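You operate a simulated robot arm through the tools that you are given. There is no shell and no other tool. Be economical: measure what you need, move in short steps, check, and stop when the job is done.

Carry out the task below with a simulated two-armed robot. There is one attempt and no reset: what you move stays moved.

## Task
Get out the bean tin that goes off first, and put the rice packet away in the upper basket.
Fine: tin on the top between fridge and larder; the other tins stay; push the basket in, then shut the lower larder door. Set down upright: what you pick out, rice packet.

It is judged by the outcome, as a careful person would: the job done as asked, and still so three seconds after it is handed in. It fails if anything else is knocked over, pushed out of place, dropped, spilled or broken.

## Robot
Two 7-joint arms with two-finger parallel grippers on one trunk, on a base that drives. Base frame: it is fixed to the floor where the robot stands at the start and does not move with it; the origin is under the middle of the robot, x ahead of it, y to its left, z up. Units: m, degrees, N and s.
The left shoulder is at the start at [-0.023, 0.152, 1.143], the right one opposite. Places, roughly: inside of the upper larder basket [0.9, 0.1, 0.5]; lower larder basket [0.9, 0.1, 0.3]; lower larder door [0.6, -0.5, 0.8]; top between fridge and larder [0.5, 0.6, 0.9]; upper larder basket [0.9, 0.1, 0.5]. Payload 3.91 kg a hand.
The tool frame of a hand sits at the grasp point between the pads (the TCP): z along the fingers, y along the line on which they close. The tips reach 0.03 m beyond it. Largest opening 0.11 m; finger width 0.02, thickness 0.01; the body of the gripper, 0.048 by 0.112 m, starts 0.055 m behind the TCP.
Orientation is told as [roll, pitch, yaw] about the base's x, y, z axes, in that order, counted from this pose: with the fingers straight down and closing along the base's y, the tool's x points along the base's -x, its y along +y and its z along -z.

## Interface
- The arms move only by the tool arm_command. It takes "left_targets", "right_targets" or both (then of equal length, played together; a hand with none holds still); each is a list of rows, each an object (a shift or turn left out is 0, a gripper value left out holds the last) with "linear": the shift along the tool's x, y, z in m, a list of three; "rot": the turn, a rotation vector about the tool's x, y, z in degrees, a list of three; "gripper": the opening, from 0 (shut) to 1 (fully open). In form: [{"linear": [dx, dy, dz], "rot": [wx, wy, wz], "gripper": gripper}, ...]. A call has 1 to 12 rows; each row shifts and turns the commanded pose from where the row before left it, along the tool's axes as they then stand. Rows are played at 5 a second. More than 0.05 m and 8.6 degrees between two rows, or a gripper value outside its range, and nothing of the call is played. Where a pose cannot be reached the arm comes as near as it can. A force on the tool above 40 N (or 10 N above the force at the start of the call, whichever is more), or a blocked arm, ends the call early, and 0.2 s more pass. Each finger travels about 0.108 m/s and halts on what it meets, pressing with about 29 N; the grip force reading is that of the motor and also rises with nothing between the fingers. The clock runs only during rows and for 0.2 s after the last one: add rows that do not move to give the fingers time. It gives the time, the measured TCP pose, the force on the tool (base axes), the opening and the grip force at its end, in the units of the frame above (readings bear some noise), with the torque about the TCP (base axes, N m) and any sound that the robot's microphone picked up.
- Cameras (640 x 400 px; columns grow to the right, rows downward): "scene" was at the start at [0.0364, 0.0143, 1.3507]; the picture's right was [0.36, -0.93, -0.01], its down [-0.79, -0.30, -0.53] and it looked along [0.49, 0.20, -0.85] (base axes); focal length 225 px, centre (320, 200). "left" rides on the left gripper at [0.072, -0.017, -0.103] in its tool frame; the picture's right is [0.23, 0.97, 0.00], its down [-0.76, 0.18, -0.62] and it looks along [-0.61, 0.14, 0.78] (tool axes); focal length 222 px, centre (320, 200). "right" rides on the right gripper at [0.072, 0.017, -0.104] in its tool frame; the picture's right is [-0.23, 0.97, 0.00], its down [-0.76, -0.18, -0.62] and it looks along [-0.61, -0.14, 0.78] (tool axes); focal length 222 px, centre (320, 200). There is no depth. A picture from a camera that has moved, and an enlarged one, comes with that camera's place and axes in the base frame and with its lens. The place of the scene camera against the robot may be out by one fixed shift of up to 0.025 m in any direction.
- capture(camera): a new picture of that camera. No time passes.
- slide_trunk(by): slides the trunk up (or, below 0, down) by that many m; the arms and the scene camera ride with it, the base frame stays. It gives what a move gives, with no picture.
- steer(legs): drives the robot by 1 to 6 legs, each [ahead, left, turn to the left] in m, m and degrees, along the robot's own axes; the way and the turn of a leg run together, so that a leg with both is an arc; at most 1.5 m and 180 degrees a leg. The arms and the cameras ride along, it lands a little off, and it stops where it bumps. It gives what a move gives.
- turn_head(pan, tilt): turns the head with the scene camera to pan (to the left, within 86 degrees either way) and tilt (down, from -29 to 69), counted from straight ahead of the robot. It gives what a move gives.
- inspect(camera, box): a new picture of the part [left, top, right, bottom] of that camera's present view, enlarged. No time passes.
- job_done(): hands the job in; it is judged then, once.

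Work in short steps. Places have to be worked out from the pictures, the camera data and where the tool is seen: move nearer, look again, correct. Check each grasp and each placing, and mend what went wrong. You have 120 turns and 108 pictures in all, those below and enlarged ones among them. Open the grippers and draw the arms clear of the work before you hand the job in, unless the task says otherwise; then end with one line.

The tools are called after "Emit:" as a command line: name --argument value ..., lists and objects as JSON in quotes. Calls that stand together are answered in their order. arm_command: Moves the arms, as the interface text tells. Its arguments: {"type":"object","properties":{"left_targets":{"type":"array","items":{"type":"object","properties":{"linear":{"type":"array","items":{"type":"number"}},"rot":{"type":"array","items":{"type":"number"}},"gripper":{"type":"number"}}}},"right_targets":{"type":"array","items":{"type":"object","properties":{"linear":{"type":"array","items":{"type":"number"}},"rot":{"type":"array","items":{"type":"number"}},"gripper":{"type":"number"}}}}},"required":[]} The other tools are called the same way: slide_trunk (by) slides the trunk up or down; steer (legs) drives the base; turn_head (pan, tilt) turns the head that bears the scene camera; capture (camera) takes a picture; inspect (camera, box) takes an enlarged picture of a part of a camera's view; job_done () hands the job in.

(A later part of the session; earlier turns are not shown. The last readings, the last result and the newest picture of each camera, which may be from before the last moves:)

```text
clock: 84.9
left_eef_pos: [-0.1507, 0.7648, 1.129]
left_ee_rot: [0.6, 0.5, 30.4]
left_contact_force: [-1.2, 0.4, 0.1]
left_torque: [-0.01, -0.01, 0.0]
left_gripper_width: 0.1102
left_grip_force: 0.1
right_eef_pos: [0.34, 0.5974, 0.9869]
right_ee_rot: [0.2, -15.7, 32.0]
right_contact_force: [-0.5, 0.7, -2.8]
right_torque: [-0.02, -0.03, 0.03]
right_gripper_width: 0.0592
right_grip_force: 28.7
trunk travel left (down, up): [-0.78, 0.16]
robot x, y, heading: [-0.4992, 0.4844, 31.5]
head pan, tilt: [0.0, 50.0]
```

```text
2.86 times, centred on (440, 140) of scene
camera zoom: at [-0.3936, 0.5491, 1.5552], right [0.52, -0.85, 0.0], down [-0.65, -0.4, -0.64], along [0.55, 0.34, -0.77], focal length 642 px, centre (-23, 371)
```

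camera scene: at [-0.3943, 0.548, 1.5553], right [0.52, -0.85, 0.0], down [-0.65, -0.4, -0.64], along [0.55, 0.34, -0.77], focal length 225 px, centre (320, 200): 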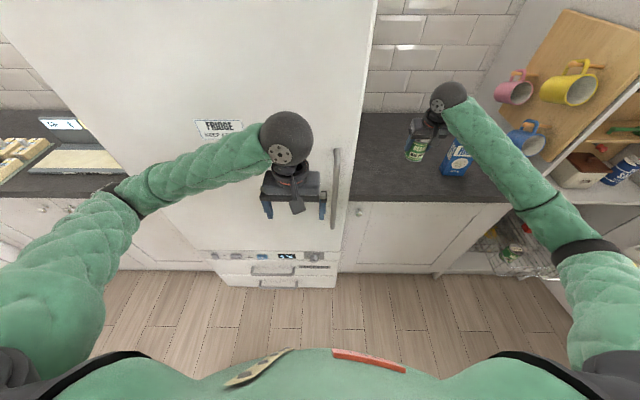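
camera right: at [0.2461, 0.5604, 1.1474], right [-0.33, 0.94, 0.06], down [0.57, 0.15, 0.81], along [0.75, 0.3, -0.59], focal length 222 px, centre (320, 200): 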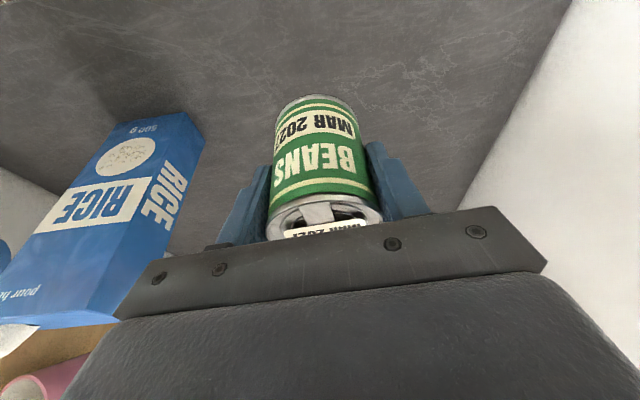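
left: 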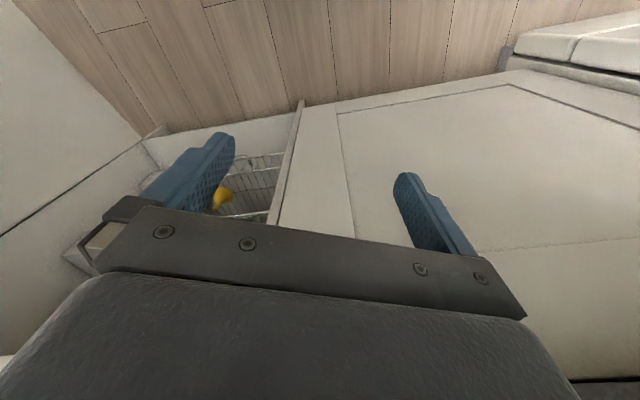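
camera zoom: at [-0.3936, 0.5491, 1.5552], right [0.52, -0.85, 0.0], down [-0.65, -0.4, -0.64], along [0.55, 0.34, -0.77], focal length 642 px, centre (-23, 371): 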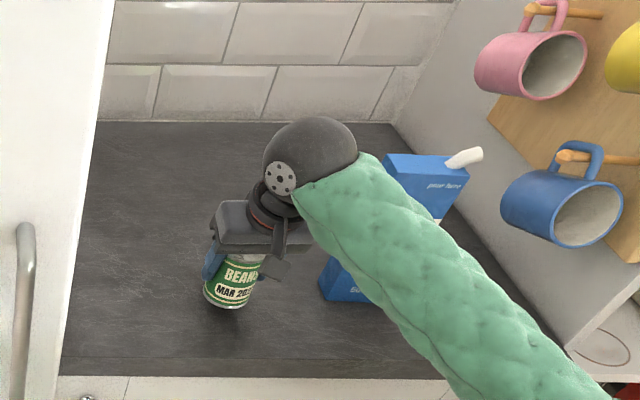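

No contact yet (z 0.987); forearm stays above the rice top (~1.11). Continuing in 4 mm steps.

Emit:
arm_command --right_targets '[{"linear": [0.0011, 0, 0.0039]}, {"linear": [0.0011, 0, 0.0039]}, {}]'

Emit:
inspect --camera "right" --box '[200, 60, 460, 260]'

```text
clock: 85.7
left_eef_pos: [-0.1518, 0.7648, 1.1291]
left_ee_rot: [0.6, 0.5, 30.5]
left_contact_force: [0.9, -0.6, -0.7]
left_torque: [0.0, -0.01, 0.05]
left_gripper_width: 0.1097
left_grip_force: 0.0
right_eef_pos: [0.3399, 0.5961, 0.9785]
right_ee_rot: [0.2, -15.7, 32.0]
right_contact_force: [-0.1, 0.2, -2.8]
right_torque: [-0.03, -0.03, 0.01]
right_gripper_width: 0.0595
right_grip_force: 29.1
trunk travel left (down, up): [-0.78, 0.16]
robot x, y, heading: [-0.4992, 0.4822, 31.7]
head pan, tilt: [0.0, 50.0]
```

```text
2.00 times, centred on (330, 160) of right
camera zoom: at [0.2476, 0.5602, 1.0582], right [-0.33, 0.94, 0.06], down [0.57, 0.15, 0.81], along [0.75, 0.3, -0.59], focal length 444 px, centre (300, 280)
```

zoom: 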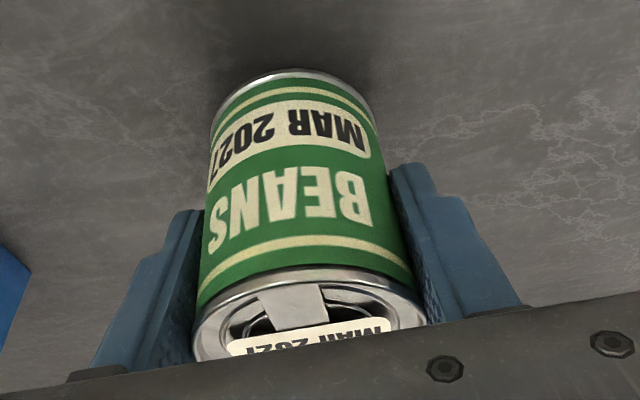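

Tin bottom estimated ~2 cm above the top still. Lowering further in 4 mm steps and watching force.

Emit:
arm_command --right_targets '[{"linear": [0.0011, 0, 0.0039]}, {"linear": [0.0011, 0, 0.0039]}, {"linear": [0.0011, 0, 0.0039]}, {}]'

Emit:
arm_command --right_targets '[{"linear": [0.0008, 0, 0.0029]}, {}]'

Emit:
arm_command --right_targets '[{"linear": [0.0008, 0, 0.0029]}, {}]'

```text
clock: 86.7
left_eef_pos: [-0.1539, 0.7641, 1.1289]
left_ee_rot: [0.5, 0.6, 30.5]
left_contact_force: [0.3, 0.7, 0.1]
left_torque: [-0.02, -0.02, -0.01]
left_gripper_width: 0.1098
left_grip_force: 0.0
right_eef_pos: [0.3395, 0.596, 0.9674]
right_ee_rot: [0.0, -15.7, 31.9]
right_contact_force: [1.1, -0.5, 3.8]
right_torque: [-0.16, -0.03, 0.0]
right_gripper_width: 0.0593
right_grip_force: 28.8
trunk travel left (down, up): [-0.78, 0.16]
robot x, y, heading: [-0.4992, 0.4843, 31.4]
head pan, tilt: [0.0, 50.0]
```

```text
clock: 87.3
left_eef_pos: [-0.1535, 0.7648, 1.1286]
left_ee_rot: [0.5, 0.4, 30.5]
left_contact_force: [-0.2, 0.0, 0.0]
left_torque: [0.0, 0.03, -0.01]
left_gripper_width: 0.11
left_grip_force: 0.1
right_eef_pos: [0.3395, 0.5962, 0.9665]
right_ee_rot: [0.1, -16.0, 31.9]
right_contact_force: [8.0, 3.4, 21.7]
right_torque: [0.09, 0.13, -0.1]
right_gripper_width: 0.0595
right_grip_force: 29.2
trunk travel left (down, up): [-0.78, 0.16]
robot x, y, heading: [-0.5006, 0.4809, 31.6]
head pan, tilt: [0.0, 50.0]
```

```text
clock: 87.9
left_eef_pos: [-0.1537, 0.7649, 1.1289]
left_ee_rot: [0.6, 0.4, 30.5]
left_contact_force: [-0.6, -0.3, 0.8]
left_torque: [-0.01, -0.02, 0.0]
left_gripper_width: 0.1102
left_grip_force: 0.1
right_eef_pos: [0.3388, 0.5959, 0.9627]
right_ee_rot: [-0.1, -15.7, 31.9]
right_contact_force: [5.1, -1.9, 28.8]
right_torque: [-0.4, -0.6, -0.13]
right_gripper_width: 0.0596
right_grip_force: 28.8
trunk travel left (down, up): [-0.78, 0.16]
robot x, y, heading: [-0.5038, 0.4853, 31.7]
head pan, tilt: [0.0, 50.0]
```

Contact (29 N): the tin stands on the counter. I unload slightly, open gradually, and withdraw upward.

Emit:
arm_command --right_targets '[{"linear": [-0.0008, 0, -0.0029]}, {"gripper": 0.62}, {"gripper": 0.75}, {"gripper": 0.9}, {}, {"linear": [-0.0081, 0, -0.0289]}, {"linear": [-0.0108, 0, -0.0385]}, {"linear": [-0.0108, 0, -0.0385]}, {"linear": [-0.0108, 0, -0.0385]}, {"linear": [-0.0108, 0, -0.0385]}]'

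Emit:
capture --camera "right"

Emit:
capture --camera "scene"

```text
clock: 90.1
left_eef_pos: [-0.1529, 0.7636, 1.1282]
left_ee_rot: [0.5, 0.5, 30.4]
left_contact_force: [0.8, -0.5, 0.0]
left_torque: [-0.01, 0.03, 0.03]
left_gripper_width: 0.1098
left_grip_force: 0.0
right_eef_pos: [0.3407, 0.5948, 1.1549]
right_ee_rot: [0.1, -15.7, 31.9]
right_contact_force: [-0.8, -0.1, -0.5]
right_torque: [0.02, -0.05, -0.04]
right_gripper_width: 0.0991
right_grip_force: 0.0
trunk travel left (down, up): [-0.78, 0.16]
robot x, y, heading: [-0.502, 0.4828, 31.4]
head pan, tilt: [0.0, 50.0]
```

```text
45 pictures are left
camera right: at [0.2485, 0.5589, 1.2343], right [-0.33, 0.94, 0.06], down [0.57, 0.15, 0.81], along [0.75, 0.3, -0.59], focal length 222 px, centre (320, 200)
```

right: 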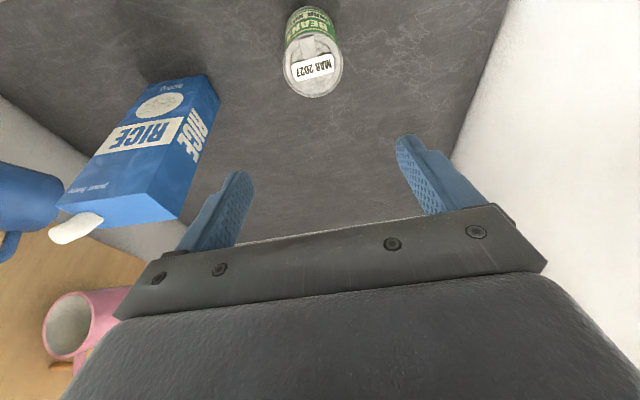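

```text
44 pictures are left
camera scene: at [-0.3943, 0.5493, 1.5552], right [0.52, -0.85, 0.0], down [-0.65, -0.4, -0.64], along [0.55, 0.34, -0.77], focal length 225 px, centre (320, 200)
```

scene: 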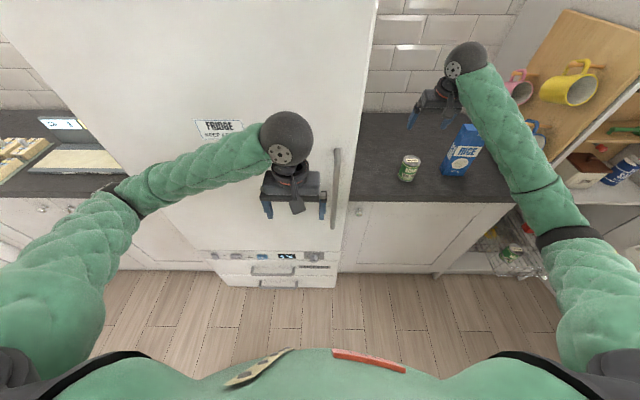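

The tin stands upright on the counter. Rice carton: ~86 mm wide along the counter, centre near [0.478, 0.451], top ≈1.11 m. I raise everything well above it and drive right to bring the hand over it.

Emit:
arm_command --right_targets '[{"linear": [-0.0067, 0, -0.0241], "gripper": 1}, {"linear": [-0.0067, 0, -0.0241]}, {}]'

Emit:
slide_trunk --by 0.14

Emit:
steer --legs '[[0.03, -0.19, 0]]'

Emit:
capture --camera "scene"

Emit:
capture --camera "right"

```text
clock: 90.9
left_eef_pos: [-0.1517, 0.7651, 1.1293]
left_ee_rot: [0.6, 0.6, 30.5]
left_contact_force: [0.0, 0.1, 0.1]
left_torque: [0.0, -0.02, 0.0]
left_gripper_width: 0.1099
left_grip_force: 0.0
right_eef_pos: [0.3396, 0.5956, 1.2041]
right_ee_rot: [0.1, -15.7, 31.9]
right_contact_force: [0.7, -0.1, -0.1]
right_torque: [0.0, -0.04, 0.0]
right_gripper_width: 0.1102
right_grip_force: 0.0
trunk travel left (down, up): [-0.78, 0.16]
robot x, y, heading: [-0.5001, 0.4818, 31.4]
head pan, tilt: [0.0, 50.0]
```

```text
clock: 92.6
left_eef_pos: [-0.1532, 0.7648, 1.2687]
left_ee_rot: [0.5, 0.6, 30.5]
left_contact_force: [-0.4, -0.8, 0.0]
left_torque: [0.01, -0.03, -0.03]
left_gripper_width: 0.1102
left_grip_force: 0.0
right_eef_pos: [0.3408, 0.5942, 1.345]
right_ee_rot: [0.1, -15.7, 31.8]
right_contact_force: [-0.5, 0.5, -0.6]
right_torque: [0.0, 0.02, 0.01]
right_gripper_width: 0.11
right_grip_force: 0.1
trunk travel left (down, up): [-0.92, 0.02]
robot x, y, heading: [-0.5036, 0.4882, 31.5]
head pan, tilt: [0.0, 50.0]
```

```text
clock: 94.2
left_eef_pos: [-0.0281, 0.6209, 1.2682]
left_ee_rot: [0.5, 0.6, 30.6]
left_contact_force: [0.0, -0.1, 0.2]
left_torque: [-0.02, -0.01, -0.01]
left_gripper_width: 0.1101
left_grip_force: 0.0
right_eef_pos: [0.4648, 0.4521, 1.3442]
right_ee_rot: [0.0, -15.7, 32.1]
right_contact_force: [0.2, 0.5, 0.5]
right_torque: [-0.01, 0.0, 0.01]
right_gripper_width: 0.1098
right_grip_force: 0.0
trunk travel left (down, up): [-0.92, 0.02]
robot x, y, heading: [-0.3769, 0.337, 31.8]
head pan, tilt: [0.0, 50.0]
```

```text
43 pictures are left
camera scene: at [-0.269, 0.4046, 1.6953], right [0.53, -0.85, 0.0], down [-0.65, -0.4, -0.64], along [0.55, 0.34, -0.77], focal length 225 px, centre (320, 200)
```

scene: 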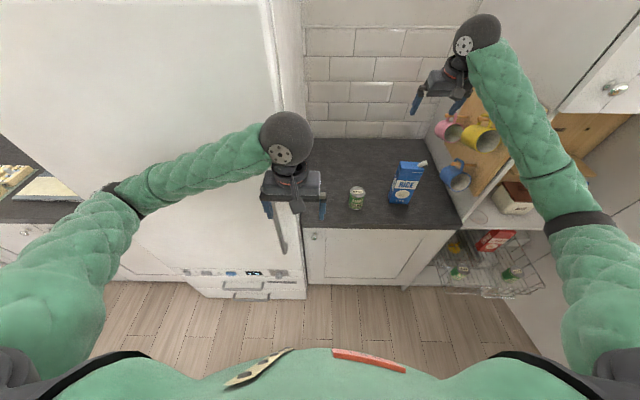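

```text
42 pictures are left
camera right: at [0.3728, 0.4156, 1.4241], right [-0.33, 0.94, 0.06], down [0.57, 0.15, 0.81], along [0.75, 0.3, -0.59], focal length 222 px, centre (320, 200)
```

right: 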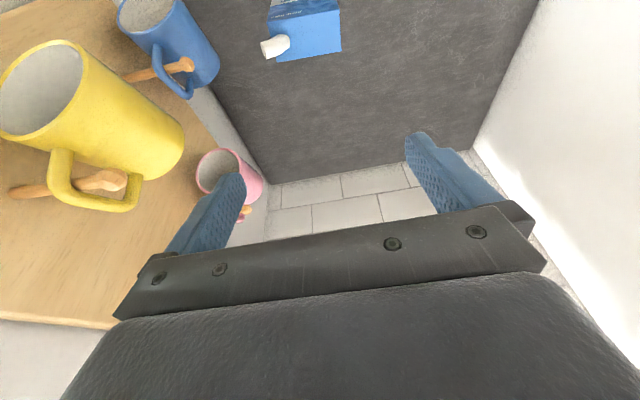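

Hand is directly over the carton; its top edges run at ~27° yaw. I turn −5° and lower 0.2 m, watching the mugs' side.

Emit:
arm_command --right_targets '[{"rot": [1.35, 0, 4.8]}, {"linear": [0.0108, 0, 0.0385]}, {"linear": [0.0108, 0, 0.0385]}, {"linear": [0.0108, 0, 0.0385]}, {"linear": [0.0108, 0, 0.0385]}, {}]'

Emit:
capture --camera "right"

Emit:
capture --camera "scene"

```text
clock: 95.5
left_eef_pos: [-0.0279, 0.6182, 1.2684]
left_ee_rot: [0.4, 0.5, 30.6]
left_contact_force: [-0.2, -0.4, 0.1]
left_torque: [0.03, -0.01, -0.01]
left_gripper_width: 0.1101
left_grip_force: 0.1
right_eef_pos: [0.4642, 0.4502, 1.1838]
right_ee_rot: [0.1, -15.7, 27.2]
right_contact_force: [0.6, 0.1, -0.3]
right_torque: [0.02, 0.0, 0.02]
right_gripper_width: 0.1101
right_grip_force: 0.1
trunk travel left (down, up): [-0.92, 0.02]
robot x, y, heading: [-0.3727, 0.3397, 31.8]
head pan, tilt: [0.0, 50.0]
```

```text
41 pictures are left
camera right: at [0.3702, 0.4222, 1.263], right [-0.25, 0.97, 0.06], down [0.58, 0.1, 0.81], along [0.77, 0.24, -0.59], focal length 222 px, centre (320, 200)
```

right: 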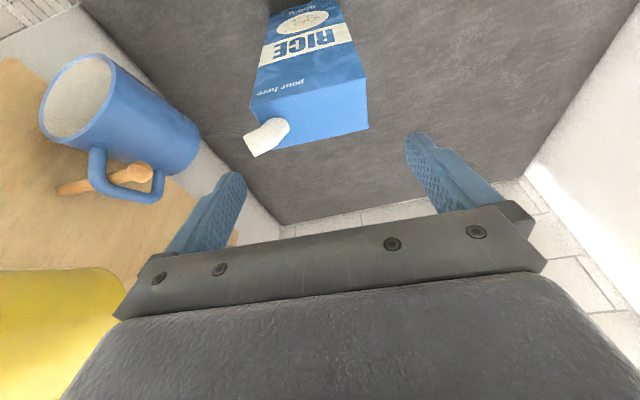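

```text
40 pictures are left
camera scene: at [-0.2678, 0.4033, 1.6952], right [0.53, -0.85, 0.0], down [-0.65, -0.4, -0.64], along [0.55, 0.34, -0.77], focal length 225 px, centre (320, 200)
```

scene: 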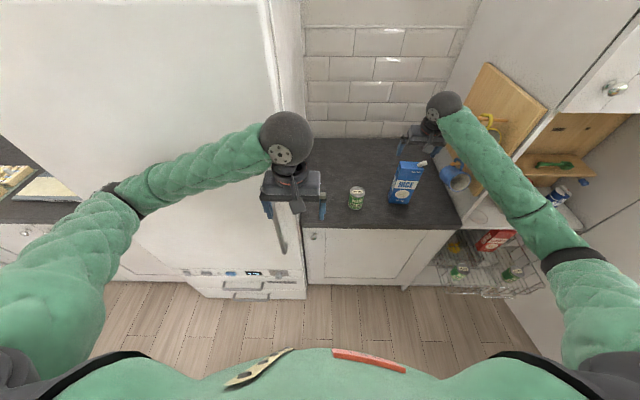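

Carton top centre triangulates to [0.465, 0.453, 1.108]. The spout leans over the back-right edge, so I bias the grip ~1 cm to the front, and descend halfway to check.

Emit:
arm_command --right_targets '[{"linear": [0.0087, -0.001, -0.0024]}, {"linear": [0.0067, 0, 0.0241]}, {"linear": [0.0067, 0, 0.0241]}, {}]'

Emit:
capture --camera "right"

```text
clock: 96.5
left_eef_pos: [-0.0272, 0.6187, 1.2685]
left_ee_rot: [0.6, 0.5, 30.7]
left_contact_force: [0.2, -0.8, 0.8]
left_torque: [0.0, -0.02, 0.02]
left_gripper_width: 0.11
left_grip_force: 0.0
right_eef_pos: [0.4577, 0.4452, 1.1348]
right_ee_rot: [0.1, -15.7, 26.9]
right_contact_force: [0.3, -0.6, 0.8]
right_torque: [-0.02, 0.01, -0.03]
right_gripper_width: 0.1099
right_grip_force: 0.1
trunk travel left (down, up): [-0.92, 0.02]
robot x, y, heading: [-0.3756, 0.3384, 31.7]
head pan, tilt: [0.0, 50.0]
```

```text
39 pictures are left
camera right: at [0.3629, 0.4171, 1.214], right [-0.25, 0.97, 0.06], down [0.58, 0.1, 0.81], along [0.77, 0.24, -0.59], focal length 222 px, centre (320, 200)
```

right: 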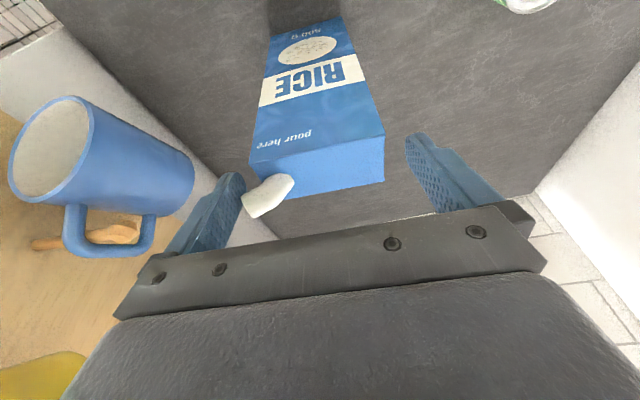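

Finger/carton gaps: right-hand gap ~15 mm, spout side ~5 mm. I shift 5 mm to the spout side and 6 mm frontward, then descend.

Emit:
arm_command --right_targets '[{"linear": [0.0058, -0.005, -0.0016]}, {"linear": [0.0054, 0, 0.0193]}, {}]'

Emit:
inspect --camera "right" --box '[140, 90, 500, 290]'

```text
clock: 97.3
left_eef_pos: [-0.0261, 0.6202, 1.2681]
left_ee_rot: [0.5, 0.5, 30.6]
left_contact_force: [0.0, -0.6, 0.4]
left_torque: [-0.03, 0.01, 0.0]
left_gripper_width: 0.1101
left_grip_force: 0.0
right_eef_pos: [0.4542, 0.4387, 1.1143]
right_ee_rot: [0.1, -15.7, 27.1]
right_contact_force: [-0.1, 0.1, 1.3]
right_torque: [-0.02, 0.0, 0.0]
right_gripper_width: 0.11
right_grip_force: 0.0
trunk travel left (down, up): [-0.92, 0.02]
robot x, y, heading: [-0.3768, 0.341, 31.7]
head pan, tilt: [0.0, 50.0]
```

```text
1.78 times, centred on (320, 190) of right
camera zoom: at [0.3601, 0.4101, 1.1934], right [-0.25, 0.97, 0.06], down [0.58, 0.1, 0.81], along [0.77, 0.24, -0.59], focal length 395 px, centre (320, 218)
```

zoom: 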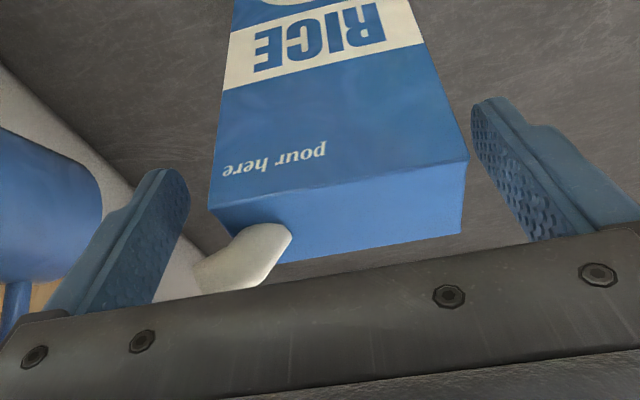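

Clear on both sides; I recentre 3 mm and descend 2 cm more, leaving room for the spout below the palm, then close.

Emit:
arm_command --right_targets '[{"linear": [0, 0.003, 0]}, {"linear": [0.0054, 0, 0.0193]}, {}]'

Emit:
inspect --camera "right" --box '[140, 90, 500, 290]'

```text
clock: 98.2
left_eef_pos: [-0.027, 0.6191, 1.268]
left_ee_rot: [0.5, 0.5, 30.6]
left_contact_force: [-0.7, -0.5, 0.1]
left_torque: [-0.02, -0.01, 0.01]
left_gripper_width: 0.11
left_grip_force: 0.0
right_eef_pos: [0.4534, 0.4415, 1.0951]
right_ee_rot: [0.1, -15.6, 27.1]
right_contact_force: [0.4, 0.2, -0.2]
right_torque: [-0.02, -0.02, -0.01]
right_gripper_width: 0.1099
right_grip_force: 0.1
trunk travel left (down, up): [-0.92, 0.02]
robot x, y, heading: [-0.3743, 0.3367, 31.5]
head pan, tilt: [0.0, 50.0]
```

```text
1.78 times, centred on (320, 190) of right
camera zoom: at [0.3588, 0.4133, 1.1737], right [-0.25, 0.97, 0.06], down [0.58, 0.1, 0.81], along [0.77, 0.24, -0.59], focal length 395 px, centre (320, 218)
```

zoom: 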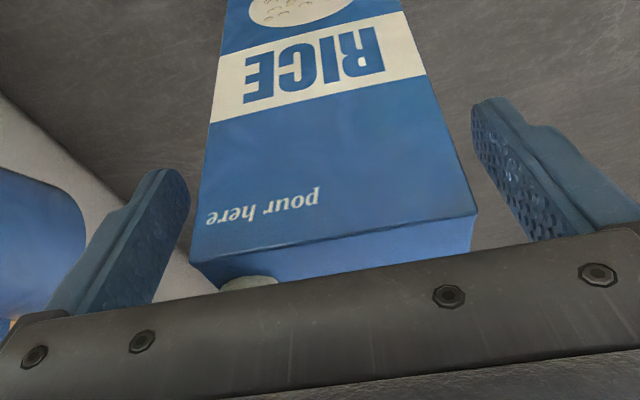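

Fingers straddle the carton with no contact. Closing.

Emit:
arm_command --right_targets '[{"gripper": 0.85}, {"gripper": 0.75}, {"gripper": 0.6}, {"gripper": 0.6}, {}]'

Emit:
inspect --camera "right" --box '[140, 90, 500, 290]'

```text
clock: 99.3
left_eef_pos: [-0.0274, 0.6186, 1.2693]
left_ee_rot: [0.6, 0.5, 30.5]
left_contact_force: [-0.8, 0.1, -0.1]
left_torque: [-0.04, 0.0, 0.0]
left_gripper_width: 0.11
left_grip_force: 0.1
right_eef_pos: [0.4528, 0.4418, 1.0946]
right_ee_rot: [0.1, -15.7, 27.1]
right_contact_force: [-1.6, 1.3, 0.2]
right_torque: [0.19, -0.01, 0.03]
right_gripper_width: 0.0836
right_grip_force: 29.1
trunk travel left (down, up): [-0.92, 0.02]
robot x, y, heading: [-0.3734, 0.3383, 31.6]
head pan, tilt: [0.0, 50.0]
```

```text
1.78 times, centred on (320, 190) of right
camera zoom: at [0.3589, 0.4135, 1.1737], right [-0.25, 0.97, 0.06], down [0.58, 0.1, 0.81], along [0.77, 0.24, -0.59], focal length 395 px, centre (320, 218)
```

zoom: 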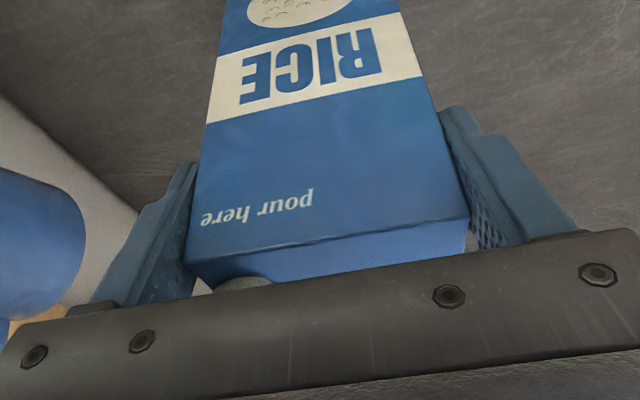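

Held at 84 mm, 29 N. I lift it 8 cm straight up and check.

Emit:
arm_command --right_targets '[{"linear": [-0.0027, 0, -0.0096]}, {"linear": [-0.0054, 0, -0.0193]}, {"linear": [-0.0068, 0, -0.0241]}, {"linear": [-0.0068, 0, -0.0241]}, {}]'

Emit:
capture --camera "scene"

```text
clock: 100.5
left_eef_pos: [-0.0264, 0.6192, 1.2686]
left_ee_rot: [0.4, 0.5, 30.6]
left_contact_force: [0.1, -0.3, -0.3]
left_torque: [0.03, -0.05, -0.01]
left_gripper_width: 0.11
left_grip_force: 0.0
right_eef_pos: [0.4534, 0.4415, 1.1735]
right_ee_rot: [0.1, -15.7, 27.1]
right_contact_force: [-0.2, 0.5, -3.6]
right_torque: [-0.04, 0.05, -0.03]
right_gripper_width: 0.0835
right_grip_force: 28.7
trunk travel left (down, up): [-0.92, 0.02]
robot x, y, heading: [-0.3735, 0.3371, 31.6]
head pan, tilt: [0.0, 50.0]
```

```text
35 pictures are left
camera scene: at [-0.2676, 0.4035, 1.6952], right [0.53, -0.85, 0.0], down [-0.65, -0.4, -0.64], along [0.55, 0.34, -0.77], focal length 225 px, centre (320, 200)
```

scene: 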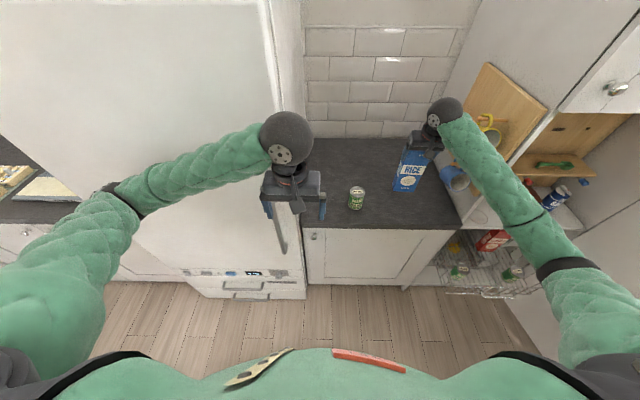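

Carton held level. I back off 0.38 m to clear the counter, then lower the trunk 0.31 m.

Emit:
steer --legs '[[-0.38, 0, 0]]'

Emit:
slide_trunk --by -0.31

Emit:
turn_head --pan -35 --tilt 45

Emit:
capture --camera "scene"

```text
clock: 102.9
left_eef_pos: [-0.3461, 0.4206, 1.2693]
left_ee_rot: [0.5, 0.5, 30.2]
left_contact_force: [-0.7, -0.3, 1.0]
left_torque: [-0.01, 0.0, -0.05]
left_gripper_width: 0.11
left_grip_force: 0.0
right_eef_pos: [0.1343, 0.2379, 1.173]
right_ee_rot: [0.1, -15.6, 26.5]
right_contact_force: [0.2, 0.5, -2.7]
right_torque: [-0.02, 0.06, 0.02]
right_gripper_width: 0.0833
right_grip_force: 28.9
trunk travel left (down, up): [-0.92, 0.02]
robot x, y, heading: [-0.697, 0.1422, 31.3]
head pan, tilt: [0.0, 50.0]
```

```text
clock: 106.0
left_eef_pos: [-0.346, 0.42, 0.9594]
left_ee_rot: [0.5, 0.4, 30.2]
left_contact_force: [0.0, 0.7, -0.5]
left_torque: [0.01, -0.01, -0.02]
left_gripper_width: 0.11
left_grip_force: 0.0
right_eef_pos: [0.1335, 0.2378, 0.8642]
right_ee_rot: [0.1, -15.7, 26.5]
right_contact_force: [0.6, 0.2, -3.5]
right_torque: [-0.01, 0.05, 0.0]
right_gripper_width: 0.0832
right_grip_force: 28.9
trunk travel left (down, up): [-0.61, 0.33]
robot x, y, heading: [-0.6967, 0.1477, 31.3]
head pan, tilt: [0.0, 50.0]
```

```text
clock: 107.0
left_eef_pos: [-0.3459, 0.4208, 0.9589]
left_ee_rot: [0.4, 0.4, 30.0]
left_contact_force: [0.1, 0.0, -0.2]
left_torque: [-0.01, 0.01, 0.01]
left_gripper_width: 0.11
left_grip_force: 0.0
right_eef_pos: [0.1339, 0.2375, 0.863]
right_ee_rot: [0.1, -15.7, 26.5]
right_contact_force: [0.4, 0.8, -3.3]
right_torque: [-0.03, 0.06, -0.03]
right_gripper_width: 0.0835
right_grip_force: 29.5
trunk travel left (down, up): [-0.61, 0.33]
robot x, y, heading: [-0.6969, 0.1411, 31.5]
head pan, tilt: [-35.0, 45.0]
```

```text
34 pictures are left
camera scene: at [-0.5731, 0.161, 1.3921], right [-0.07, -1.0, 0.0], down [-0.71, 0.05, -0.71], along [0.7, -0.05, -0.71], focal length 225 px, centre (320, 200)
```

scene: 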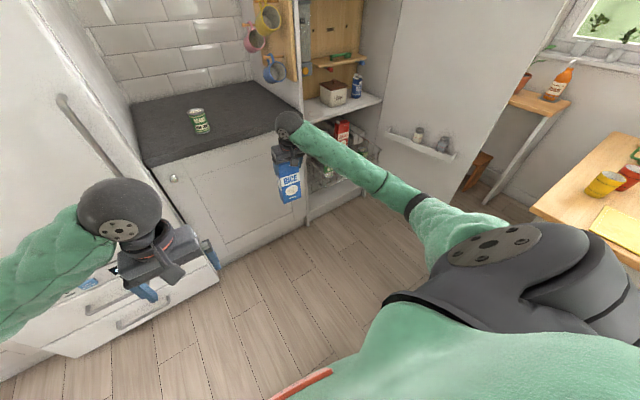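

Next: drive right 0.2 m, swing the carton right with the arm in front of the basket, and align yaw to the basket.

Emit:
steer --legs '[[0, -0.2, 0]]'

Emit:
arm_command --right_targets '[{"rot": [-1.3, 0, -4.6]}, {"linear": [0, -0.0475, 0]}, {"linear": [0, -0.0475, 0]}, {"linear": [0, -0.0475, 0]}, {"linear": [0, -0.0475, 0]}, {"linear": [0, -0.0475, 0]}, {"linear": [0, -0.0475, 0]}, {}]'

Emit:
capture --camera "scene"

Emit:
capture --camera "right"

```text
clock: 108.6
left_eef_pos: [-0.2427, 0.2501, 0.959]
left_ee_rot: [0.6, 0.5, 30.0]
left_contact_force: [-0.1, -0.8, -0.2]
left_torque: [0.04, 0.03, 0.0]
left_gripper_width: 0.1099
left_grip_force: 0.1
right_eef_pos: [0.2361, 0.0653, 0.8623]
right_ee_rot: [0.1, -15.6, 26.5]
right_contact_force: [-0.6, -0.5, -3.7]
right_torque: [-0.02, 0.05, 0.04]
right_gripper_width: 0.0835
right_grip_force: 28.6
trunk travel left (down, up): [-0.61, 0.33]
robot x, y, heading: [-0.5936, -0.027, 31.1]
head pan, tilt: [-35.0, 45.0]
```

```text
clock: 110.4
left_eef_pos: [-0.2425, 0.2506, 0.9582]
left_ee_rot: [0.5, 0.5, 30.0]
left_contact_force: [0.5, 0.5, 0.4]
left_torque: [-0.03, 0.0, -0.03]
left_gripper_width: 0.1099
left_grip_force: 0.1
right_eef_pos: [0.3825, -0.1781, 0.8632]
right_ee_rot: [0.1, -15.7, 31.3]
right_contact_force: [-0.2, -0.2, -4.2]
right_torque: [-0.05, 0.04, 0.01]
right_gripper_width: 0.0833
right_grip_force: 29.1
trunk travel left (down, up): [-0.61, 0.33]
robot x, y, heading: [-0.5942, -0.0254, 31.2]
head pan, tilt: [-35.0, 45.0]
```

```text
33 pictures are left
camera scene: at [-0.4704, -0.0088, 1.3921], right [-0.07, -1.0, 0.0], down [-0.71, 0.05, -0.71], along [0.7, -0.05, -0.71], focal length 225 px, centre (320, 200)
```

scene: 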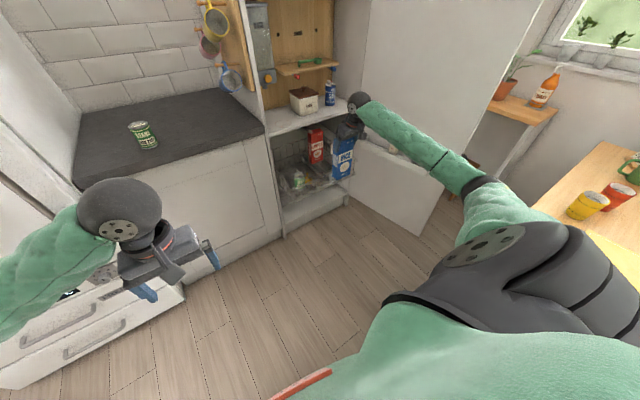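

```text
32 pictures are left
camera right: at [0.2904, -0.2122, 0.9423], right [-0.32, 0.95, 0.06], down [0.58, 0.14, 0.81], along [0.75, 0.29, -0.59], focal length 222 px, centre (320, 200)
```

right: 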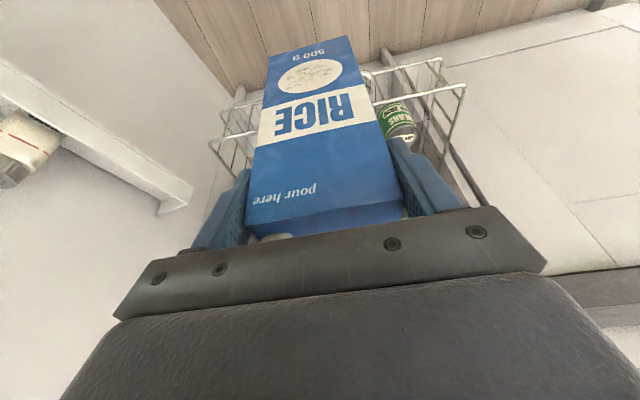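

Carton is in front of the basket at v≈−0.352. I drive 0.18 m ahead so it hovers over the free front-middle spot.

Emit:
steer --legs '[[0.18, 0, 0]]'

Emit:
capture --camera "right"

Emit:
inspect --camera "scene" --box '[260, 80, 440, 220]'

```text
clock: 111.9
left_eef_pos: [-0.0881, 0.3434, 0.9591]
left_ee_rot: [0.5, 0.6, 30.2]
left_contact_force: [0.0, -1.1, -0.7]
left_torque: [0.01, 0.03, 0.03]
left_gripper_width: 0.1099
left_grip_force: 0.0
right_eef_pos: [0.537, -0.0811, 0.8614]
right_ee_rot: [0.1, -15.7, 31.3]
right_contact_force: [0.5, -0.3, -4.2]
right_torque: [0.0, 0.04, -0.01]
right_gripper_width: 0.0834
right_grip_force: 29.4
trunk travel left (down, up): [-0.61, 0.33]
robot x, y, heading: [-0.439, 0.0659, 31.3]
head pan, tilt: [-35.0, 45.0]
```

```text
31 pictures are left
camera right: at [0.4453, -0.1174, 0.9411], right [-0.32, 0.95, 0.06], down [0.58, 0.14, 0.8], along [0.75, 0.29, -0.59], focal length 222 px, centre (320, 200)
```

right: 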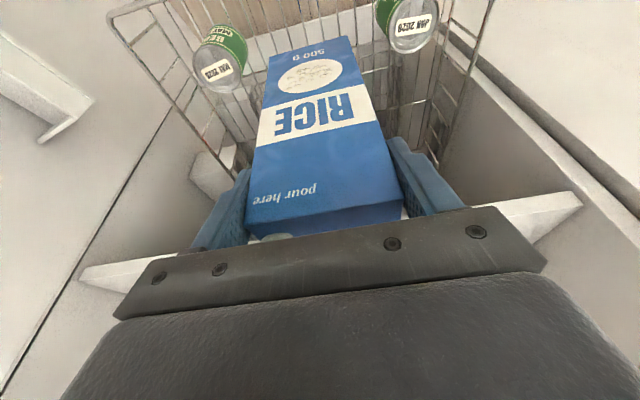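

```text
2.86 times, centred on (350, 150) of scene
camera zoom: at [-0.3151, 0.0847, 1.3919], right [-0.07, -1.0, 0.0], down [-0.71, 0.05, -0.71], along [0.7, -0.05, -0.71], focal length 642 px, centre (234, 343)
```

zoom: 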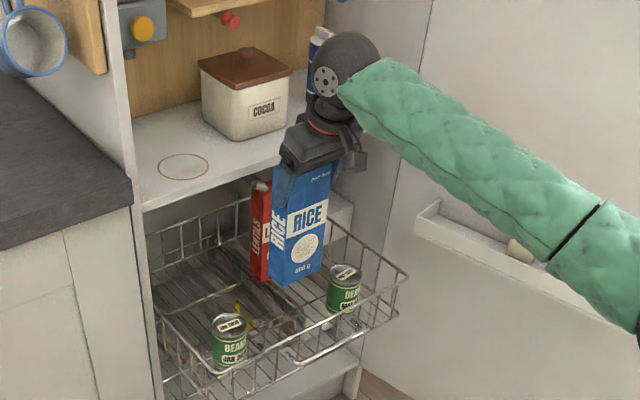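

The spot is centred between the two remaining tins with ~6 cm each side. Lowering 0.12 m.

Emit:
arm_command --right_targets '[{"linear": [0.0081, 0, 0.0289]}, {"linear": [0.0081, 0, 0.0289]}, {"linear": [0.0081, 0, 0.0289]}, {"linear": [0.0068, 0, 0.0241]}, {}]'

Emit:
capture --camera "right"

Emit:
inspect --camera "scene" --box '[260, 80, 440, 220]'

```text
clock: 113.1
left_eef_pos: [-0.0896, 0.3437, 0.9591]
left_ee_rot: [0.6, 0.5, 30.1]
left_contact_force: [0.5, 0.1, 0.1]
left_torque: [-0.04, -0.04, -0.01]
left_gripper_width: 0.1101
left_grip_force: 0.0
right_eef_pos: [0.5332, -0.0806, 0.7492]
right_ee_rot: [0.1, -15.8, 31.3]
right_contact_force: [-0.2, -0.3, -3.6]
right_torque: [-0.02, 0.06, -0.03]
right_gripper_width: 0.0834
right_grip_force: 29.2
trunk travel left (down, up): [-0.61, 0.33]
robot x, y, heading: [-0.4397, 0.0657, 31.2]
head pan, tilt: [-35.0, 45.0]
```

```text
29 pictures are left
camera right: at [0.4429, -0.1166, 0.828], right [-0.32, 0.95, 0.06], down [0.58, 0.14, 0.81], along [0.75, 0.29, -0.59], focal length 222 px, centre (320, 200)
```

right: 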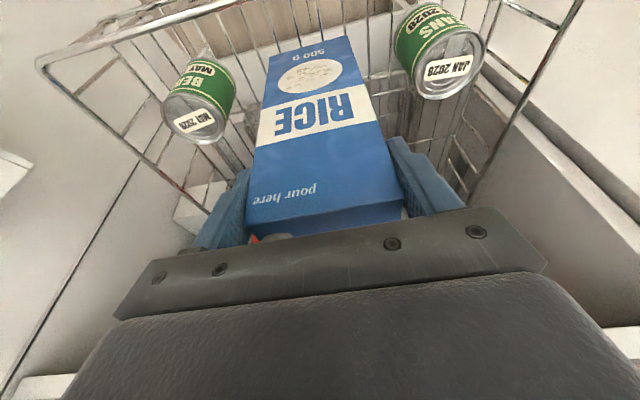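

```text
2.86 times, centred on (350, 150) of scene
camera zoom: at [-0.3169, 0.0838, 1.3922], right [-0.07, -1.0, 0.0], down [-0.71, 0.05, -0.71], along [0.71, -0.05, -0.71], focal length 642 px, centre (234, 343)
```

zoom: 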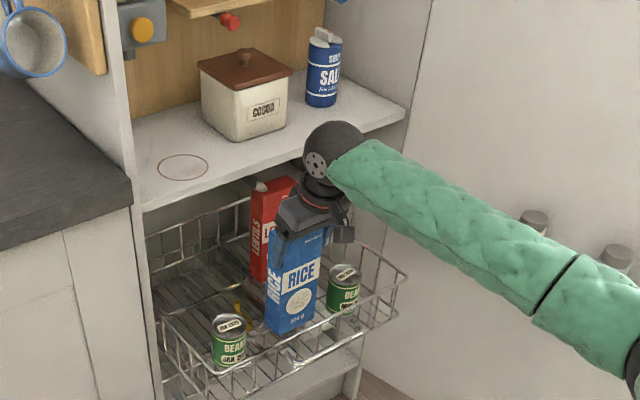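

All clear. Continuing the last ~3 cm slowly.

Emit:
arm_command --right_targets '[{"linear": [0.0016, 0, 0.0058]}, {"linear": [0.0016, 0, 0.0058]}, {"linear": [0.0016, 0, 0.0058]}, {"linear": [0.0016, 0, 0.0058]}, {}]'

Emit:
arm_command --right_targets '[{"linear": [0.0011, 0, 0.0039]}, {}]'

Emit:
arm_command --right_targets '[{"linear": [0.0008, 0, 0.0029]}, {}]'

```text
clock: 114.3
left_eef_pos: [-0.0892, 0.3427, 0.9584]
left_ee_rot: [0.6, 0.4, 30.1]
left_contact_force: [0.2, -0.8, -0.6]
left_torque: [-0.01, 0.01, 0.03]
left_gripper_width: 0.1099
left_grip_force: 0.2
right_eef_pos: [0.535, -0.0821, 0.7228]
right_ee_rot: [0.2, -15.8, 31.3]
right_contact_force: [0.8, -0.6, -4.1]
right_torque: [-0.03, 0.03, -0.01]
right_gripper_width: 0.0834
right_grip_force: 28.7
trunk travel left (down, up): [-0.61, 0.33]
robot x, y, heading: [-0.4411, 0.0645, 31.2]
head pan, tilt: [-35.0, 45.0]
```

```text
clock: 114.9
left_eef_pos: [-0.0888, 0.3431, 0.9594]
left_ee_rot: [0.5, 0.4, 30.1]
left_contact_force: [0.9, 0.3, 0.1]
left_torque: [0.04, 0.01, 0.03]
left_gripper_width: 0.1101
left_grip_force: 0.1
right_eef_pos: [0.536, -0.0815, 0.7188]
right_ee_rot: [0.1, -15.7, 31.3]
right_contact_force: [0.7, -0.6, -2.9]
right_torque: [-0.02, 0.05, 0.01]
right_gripper_width: 0.0834
right_grip_force: 29.0
trunk travel left (down, up): [-0.61, 0.33]
robot x, y, heading: [-0.4405, 0.0663, 31.1]
head pan, tilt: [-35.0, 45.0]
```

```text
clock: 115.5
left_eef_pos: [-0.0889, 0.3426, 0.9593]
left_ee_rot: [0.5, 0.5, 30.1]
left_contact_force: [-1.0, -0.3, -0.3]
left_torque: [0.03, 0.01, -0.01]
left_gripper_width: 0.11
left_grip_force: 0.0
right_eef_pos: [0.5362, -0.0838, 0.7172]
right_ee_rot: [0.1, -15.7, 31.3]
right_contact_force: [0.4, 0.2, -4.0]
right_torque: [-0.02, 0.05, 0.0]
right_gripper_width: 0.0834
right_grip_force: 28.9
trunk travel left (down, up): [-0.61, 0.33]
robot x, y, heading: [-0.4409, 0.0648, 31.2]
head pan, tilt: [-35.0, 45.0]
```

No contact yet at 0.717; probing a few mm further.

Emit:
arm_command --right_targets '[{"linear": [0.0008, 0, 0.0029]}, {}]'

Emit:
arm_command --right_targets '[{"linear": [0.0008, 0, 0.0029]}, {}]'

Emit:
inspect --camera "scene" --box '[310, 140, 400, 220]'

```text
clock: 116.1
left_eef_pos: [-0.0892, 0.3427, 0.958]
left_ee_rot: [0.5, 0.5, 30.2]
left_contact_force: [0.5, -0.8, -0.2]
left_torque: [0.01, -0.01, -0.02]
left_gripper_width: 0.1103
left_grip_force: 0.2
right_eef_pos: [0.5348, -0.0827, 0.7142]
right_ee_rot: [0.1, -15.7, 31.3]
right_contact_force: [0.6, -0.3, 2.5]
right_torque: [-0.07, -0.33, 0.03]
right_gripper_width: 0.0834
right_grip_force: 29.5
trunk travel left (down, up): [-0.61, 0.33]
robot x, y, heading: [-0.4405, 0.0646, 31.3]
head pan, tilt: [-35.0, 45.0]
```

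```text
clock: 116.7
left_eef_pos: [-0.0915, 0.3433, 0.9609]
left_ee_rot: [0.5, 0.5, 30.1]
left_contact_force: [0.3, 0.8, -0.2]
left_torque: [-0.01, 0.0, 0.0]
left_gripper_width: 0.1101
left_grip_force: 0.0
right_eef_pos: [0.5363, -0.0823, 0.7143]
right_ee_rot: [0.0, -15.9, 31.2]
right_contact_force: [2.4, -1.8, 22.6]
right_torque: [-0.01, -0.39, -0.03]
right_gripper_width: 0.0833
right_grip_force: 28.6
trunk travel left (down, up): [-0.61, 0.33]
robot x, y, heading: [-0.437, 0.0683, 31.3]
head pan, tilt: [-35.0, 45.0]
```

```text
5.00 times, centred on (355, 180) of scene
camera zoom: at [-0.3192, 0.084, 1.3926], right [-0.07, -1.0, 0.0], down [-0.7, 0.05, -0.71], along [0.71, -0.05, -0.71], focal length 1124 px, centre (145, 300)
```

zoom: 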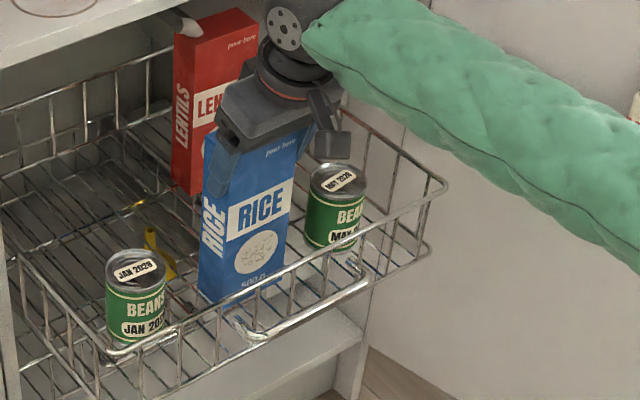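

Carton stands on the basket floor. Unload 2 mm, open, and rise straight up.

Emit:
arm_command --right_targets '[{"linear": [-0.0006, 0, -0.0022]}, {"gripper": 0.82}, {"gripper": 0.9}, {"gripper": 1}, {}, {"linear": [-0.0068, 0, -0.0241]}, {"linear": [-0.0081, 0, -0.0289]}, {"linear": [-0.0081, 0, -0.0289]}, {"linear": [-0.0081, 0, -0.0289]}]'

Emit:
inspect --camera "scene" --box '[270, 90, 420, 220]'

```text
clock: 118.7
left_eef_pos: [-0.0898, 0.3437, 0.959]
left_ee_rot: [0.5, 0.5, 30.1]
left_contact_force: [0.8, -0.1, 0.2]
left_torque: [-0.05, -0.01, 0.0]
left_gripper_width: 0.11
left_grip_force: 0.1
right_eef_pos: [0.5353, -0.0831, 0.8304]
right_ee_rot: [0.2, -15.6, 31.3]
right_contact_force: [0.3, 0.5, 0.7]
right_torque: [0.04, 0.01, -0.01]
right_gripper_width: 0.1099
right_grip_force: 0.0
trunk travel left (down, up): [-0.61, 0.33]
robot x, y, heading: [-0.4429, 0.0638, 31.1]
head pan, tilt: [-35.0, 45.0]
```

```text
3.08 times, centred on (345, 155) of scene
camera zoom: at [-0.3174, 0.084, 1.3921], right [-0.07, -1.0, 0.0], down [-0.71, 0.05, -0.71], along [0.71, -0.05, -0.71], focal length 692 px, centre (243, 338)
```

zoom: 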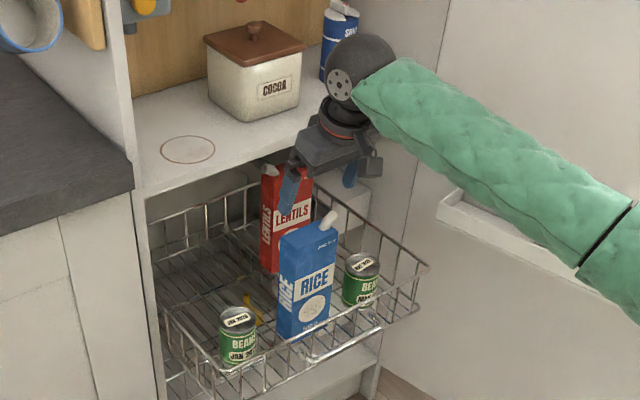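

Rice stands upright. I back the base 0.2 m, then pitch the right hand horizontal for the handle again.

Emit:
steer --legs '[[-0.2, 0, 0]]'

Emit:
arm_command --right_targets '[{"rot": [0, -8.3, 0], "gripper": 0.7}, {"rot": [0, -8.3, 0]}, {"rot": [0, -8.3, 0]}, {"rot": [0, -8.3, 0]}, {"rot": [0, -8.3, 0]}, {"rot": [0, -8.3, 0]}, {"rot": [0, -8.3, 0]}, {"rot": [0, -8.3, 0]}, {}]'

Emit:
capture --camera "scene"

```text
clock: 120.3
left_eef_pos: [-0.2617, 0.2371, 0.9593]
left_ee_rot: [0.5, 0.4, 30.1]
left_contact_force: [-0.1, -0.4, 0.5]
left_torque: [0.03, -0.04, -0.05]
left_gripper_width: 0.1099
left_grip_force: 0.1
right_eef_pos: [0.3626, -0.19, 0.8301]
right_ee_rot: [0.0, -15.8, 31.1]
right_contact_force: [-0.2, -0.4, -0.8]
right_torque: [0.02, -0.03, -0.04]
right_gripper_width: 0.11
right_grip_force: 0.1
trunk travel left (down, up): [-0.61, 0.33]
robot x, y, heading: [-0.6124, -0.0394, 30.9]
head pan, tilt: [-35.0, 45.0]
```

```text
clock: 122.3
left_eef_pos: [-0.2624, 0.2385, 0.9584]
left_ee_rot: [0.5, 0.5, 30.0]
left_contact_force: [-0.2, -0.2, 0.7]
left_torque: [-0.03, 0.01, 0.0]
left_gripper_width: 0.1102
left_grip_force: 0.0
right_eef_pos: [0.3634, -0.1898, 0.8301]
right_ee_rot: [0.6, -82.2, 30.7]
right_contact_force: [-0.1, -0.6, -0.2]
right_torque: [0.0, 0.02, -0.02]
right_gripper_width: 0.0771
right_grip_force: 0.0
trunk travel left (down, up): [-0.61, 0.33]
robot x, y, heading: [-0.6077, -0.0435, 31.1]
head pan, tilt: [-35.0, 45.0]
```

```text
25 pictures are left
camera scene: at [-0.4895, -0.0206, 1.3922], right [-0.07, -1.0, 0.0], down [-0.71, 0.05, -0.71], along [0.71, -0.05, -0.71], focal length 225 px, centre (320, 200)
```

scene: 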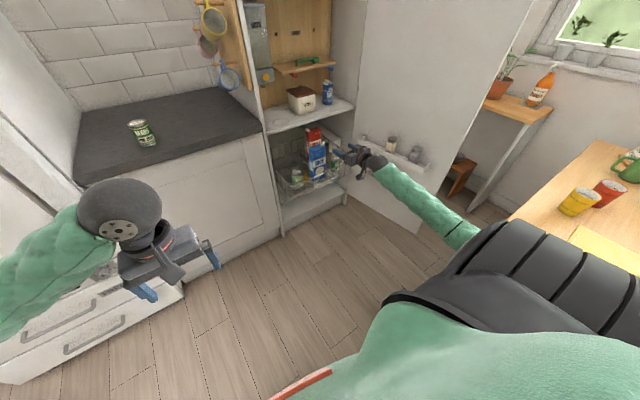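

Pitched fine with no contact. Now roll −83° and lower the trunk so the hand is at handle height.

Emit:
arm_command --right_targets '[{"rot": [0, 0, -8.3]}, {"rot": [0, 0, -8.3]}, {"rot": [0, 0, -8.3]}, {"rot": [0, 0, -8.3]}, {"rot": [0, 0, -8.3]}, {"rot": [0, 0, -8.3]}, {"rot": [0, 0, -8.3]}, {"rot": [0, 0, -8.3]}, {"rot": [0, 0, -8.3]}, {"rot": [0, 0, -8.3]}, {"rot": [0, 0, -5]}, {}]'

Emit:
slide_trunk --by -0.225

Emit:
capture --camera "right"

Emit:
inspect --camera "scene" --box '[250, 100, 420, 220]'

```text
clock: 124.9
left_eef_pos: [-0.261, 0.2385, 0.9583]
left_ee_rot: [0.5, 0.5, 30.0]
left_contact_force: [-0.2, 0.2, 0.7]
left_torque: [-0.02, -0.01, -0.04]
left_gripper_width: 0.11
left_grip_force: 0.0
right_eef_pos: [0.3635, -0.1878, 0.8301]
right_ee_rot: [-82.1, -2.0, 121.0]
right_contact_force: [-0.5, 0.1, 0.0]
right_torque: [-0.02, -0.01, -0.01]
right_gripper_width: 0.0768
right_grip_force: 0.1
trunk travel left (down, up): [-0.61, 0.33]
robot x, y, heading: [-0.613, -0.0378, 31.2]
head pan, tilt: [-35.0, 45.0]
```

```text
clock: 127.3
left_eef_pos: [-0.261, 0.2378, 0.7342]
left_ee_rot: [0.5, 0.5, 29.9]
left_contact_force: [-0.2, 0.5, 0.4]
left_torque: [0.0, 0.02, 0.02]
left_gripper_width: 0.11
left_grip_force: 0.1
right_eef_pos: [0.3631, -0.1895, 0.6053]
right_ee_rot: [-82.1, -2.1, 121.0]
right_contact_force: [1.4, 0.8, 0.3]
right_torque: [0.04, 0.03, 0.0]
right_gripper_width: 0.0768
right_grip_force: 0.1
trunk travel left (down, up): [-0.385, 0.555]
robot x, y, heading: [-0.611, -0.0387, 30.9]
head pan, tilt: [-35.0, 45.0]
```

```text
24 pictures are left
camera right: at [0.3109, -0.3041, 0.5992], right [-0.25, 0.16, -0.96], down [-0.9, 0.34, 0.29], along [0.37, 0.93, 0.05], focal length 222 px, centre (320, 200)
```

right: 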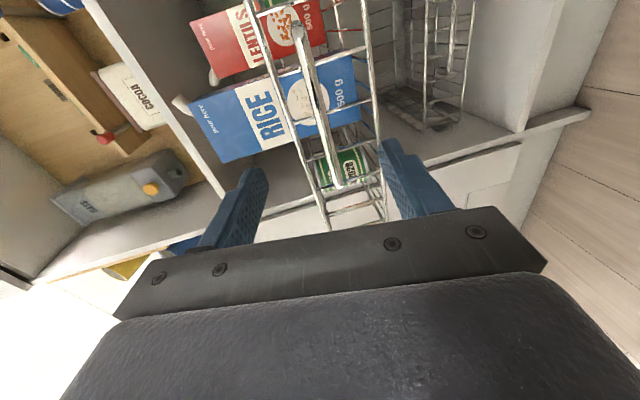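

```text
3.33 times, centred on (335, 160) of scene
camera zoom: at [-0.4896, -0.0206, 1.1673], right [-0.07, -1.0, 0.0], down [-0.71, 0.05, -0.71], along [0.71, -0.05, -0.71], focal length 749 px, centre (270, 333)
```

zoom: 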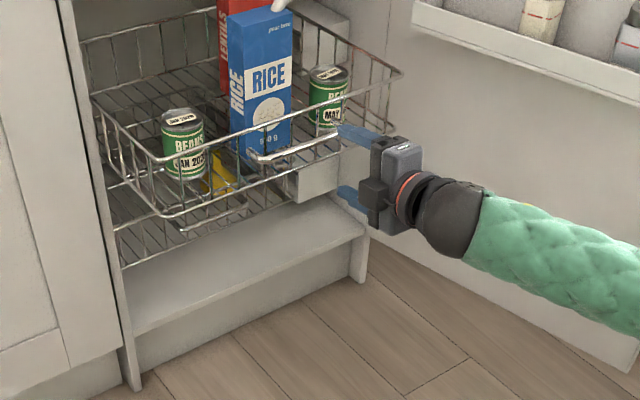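

Handle centre measured at u≈0.30, z≈0.588, straight ahead by ~0.09 m. Advancing onto it.

Emit:
arm_command --right_targets '[{"linear": [0.002, 0.002, 0.03]}, {"linear": [0.002, 0.002, 0.03]}, {"linear": [0.001, 0.001, 0.025]}, {}]'

Emit:
capture --camera "right"

```text
clock: 128.3
left_eef_pos: [-0.2623, 0.2381, 0.735]
left_ee_rot: [0.5, 0.5, 30.0]
left_contact_force: [-0.7, 0.5, 0.4]
left_torque: [0.01, 0.02, 0.03]
left_gripper_width: 0.11
left_grip_force: 0.1
right_eef_pos: [0.4365, -0.1488, 0.5868]
right_ee_rot: [-82.2, -2.1, 121.0]
right_contact_force: [0.2, -0.7, -0.3]
right_torque: [0.01, 0.01, 0.02]
right_gripper_width: 0.0771
right_grip_force: 0.0
trunk travel left (down, up): [-0.385, 0.555]
robot x, y, heading: [-0.6126, -0.0399, 31.1]
head pan, tilt: [-35.0, 45.0]
```

```text
22 pictures are left
camera right: at [0.3843, -0.2644, 0.5818], right [-0.25, 0.16, -0.96], down [-0.9, 0.34, 0.29], along [0.37, 0.93, 0.05], focal length 222 px, centre (320, 200)
```

right: 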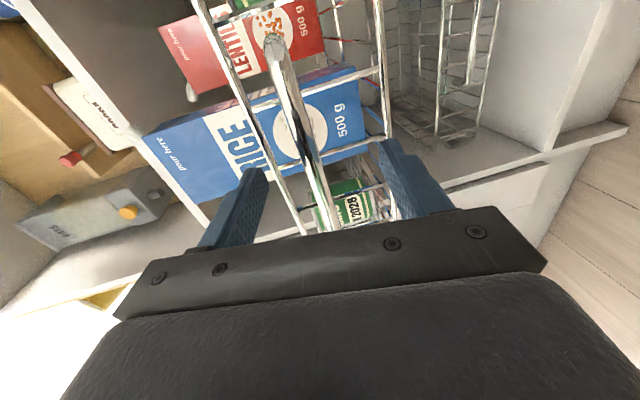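

Bar sits between the fingers. Closing.

Emit:
arm_command --right_targets '[{"linear": [0, -0.003, 0.004], "gripper": 0.4}, {"gripper": 0.2}, {"gripper": 0}, {}, {}]'

```text
clock: 129.5
left_eef_pos: [-0.261, 0.2386, 0.7344]
left_ee_rot: [0.5, 0.6, 30.1]
left_contact_force: [-0.2, -0.1, 0.5]
left_torque: [-0.02, -0.02, -0.01]
left_gripper_width: 0.1099
left_grip_force: 0.1
right_eef_pos: [0.4399, -0.1481, 0.5898]
right_ee_rot: [-82.1, -2.1, 121.0]
right_contact_force: [-0.6, 0.4, -4.0]
right_torque: [-0.82, -0.43, 0.04]
right_gripper_width: 0.0122
right_grip_force: 44.9
trunk travel left (down, up): [-0.385, 0.555]
robot x, y, heading: [-0.6151, -0.0359, 31.1]
head pan, tilt: [-35.0, 45.0]
```

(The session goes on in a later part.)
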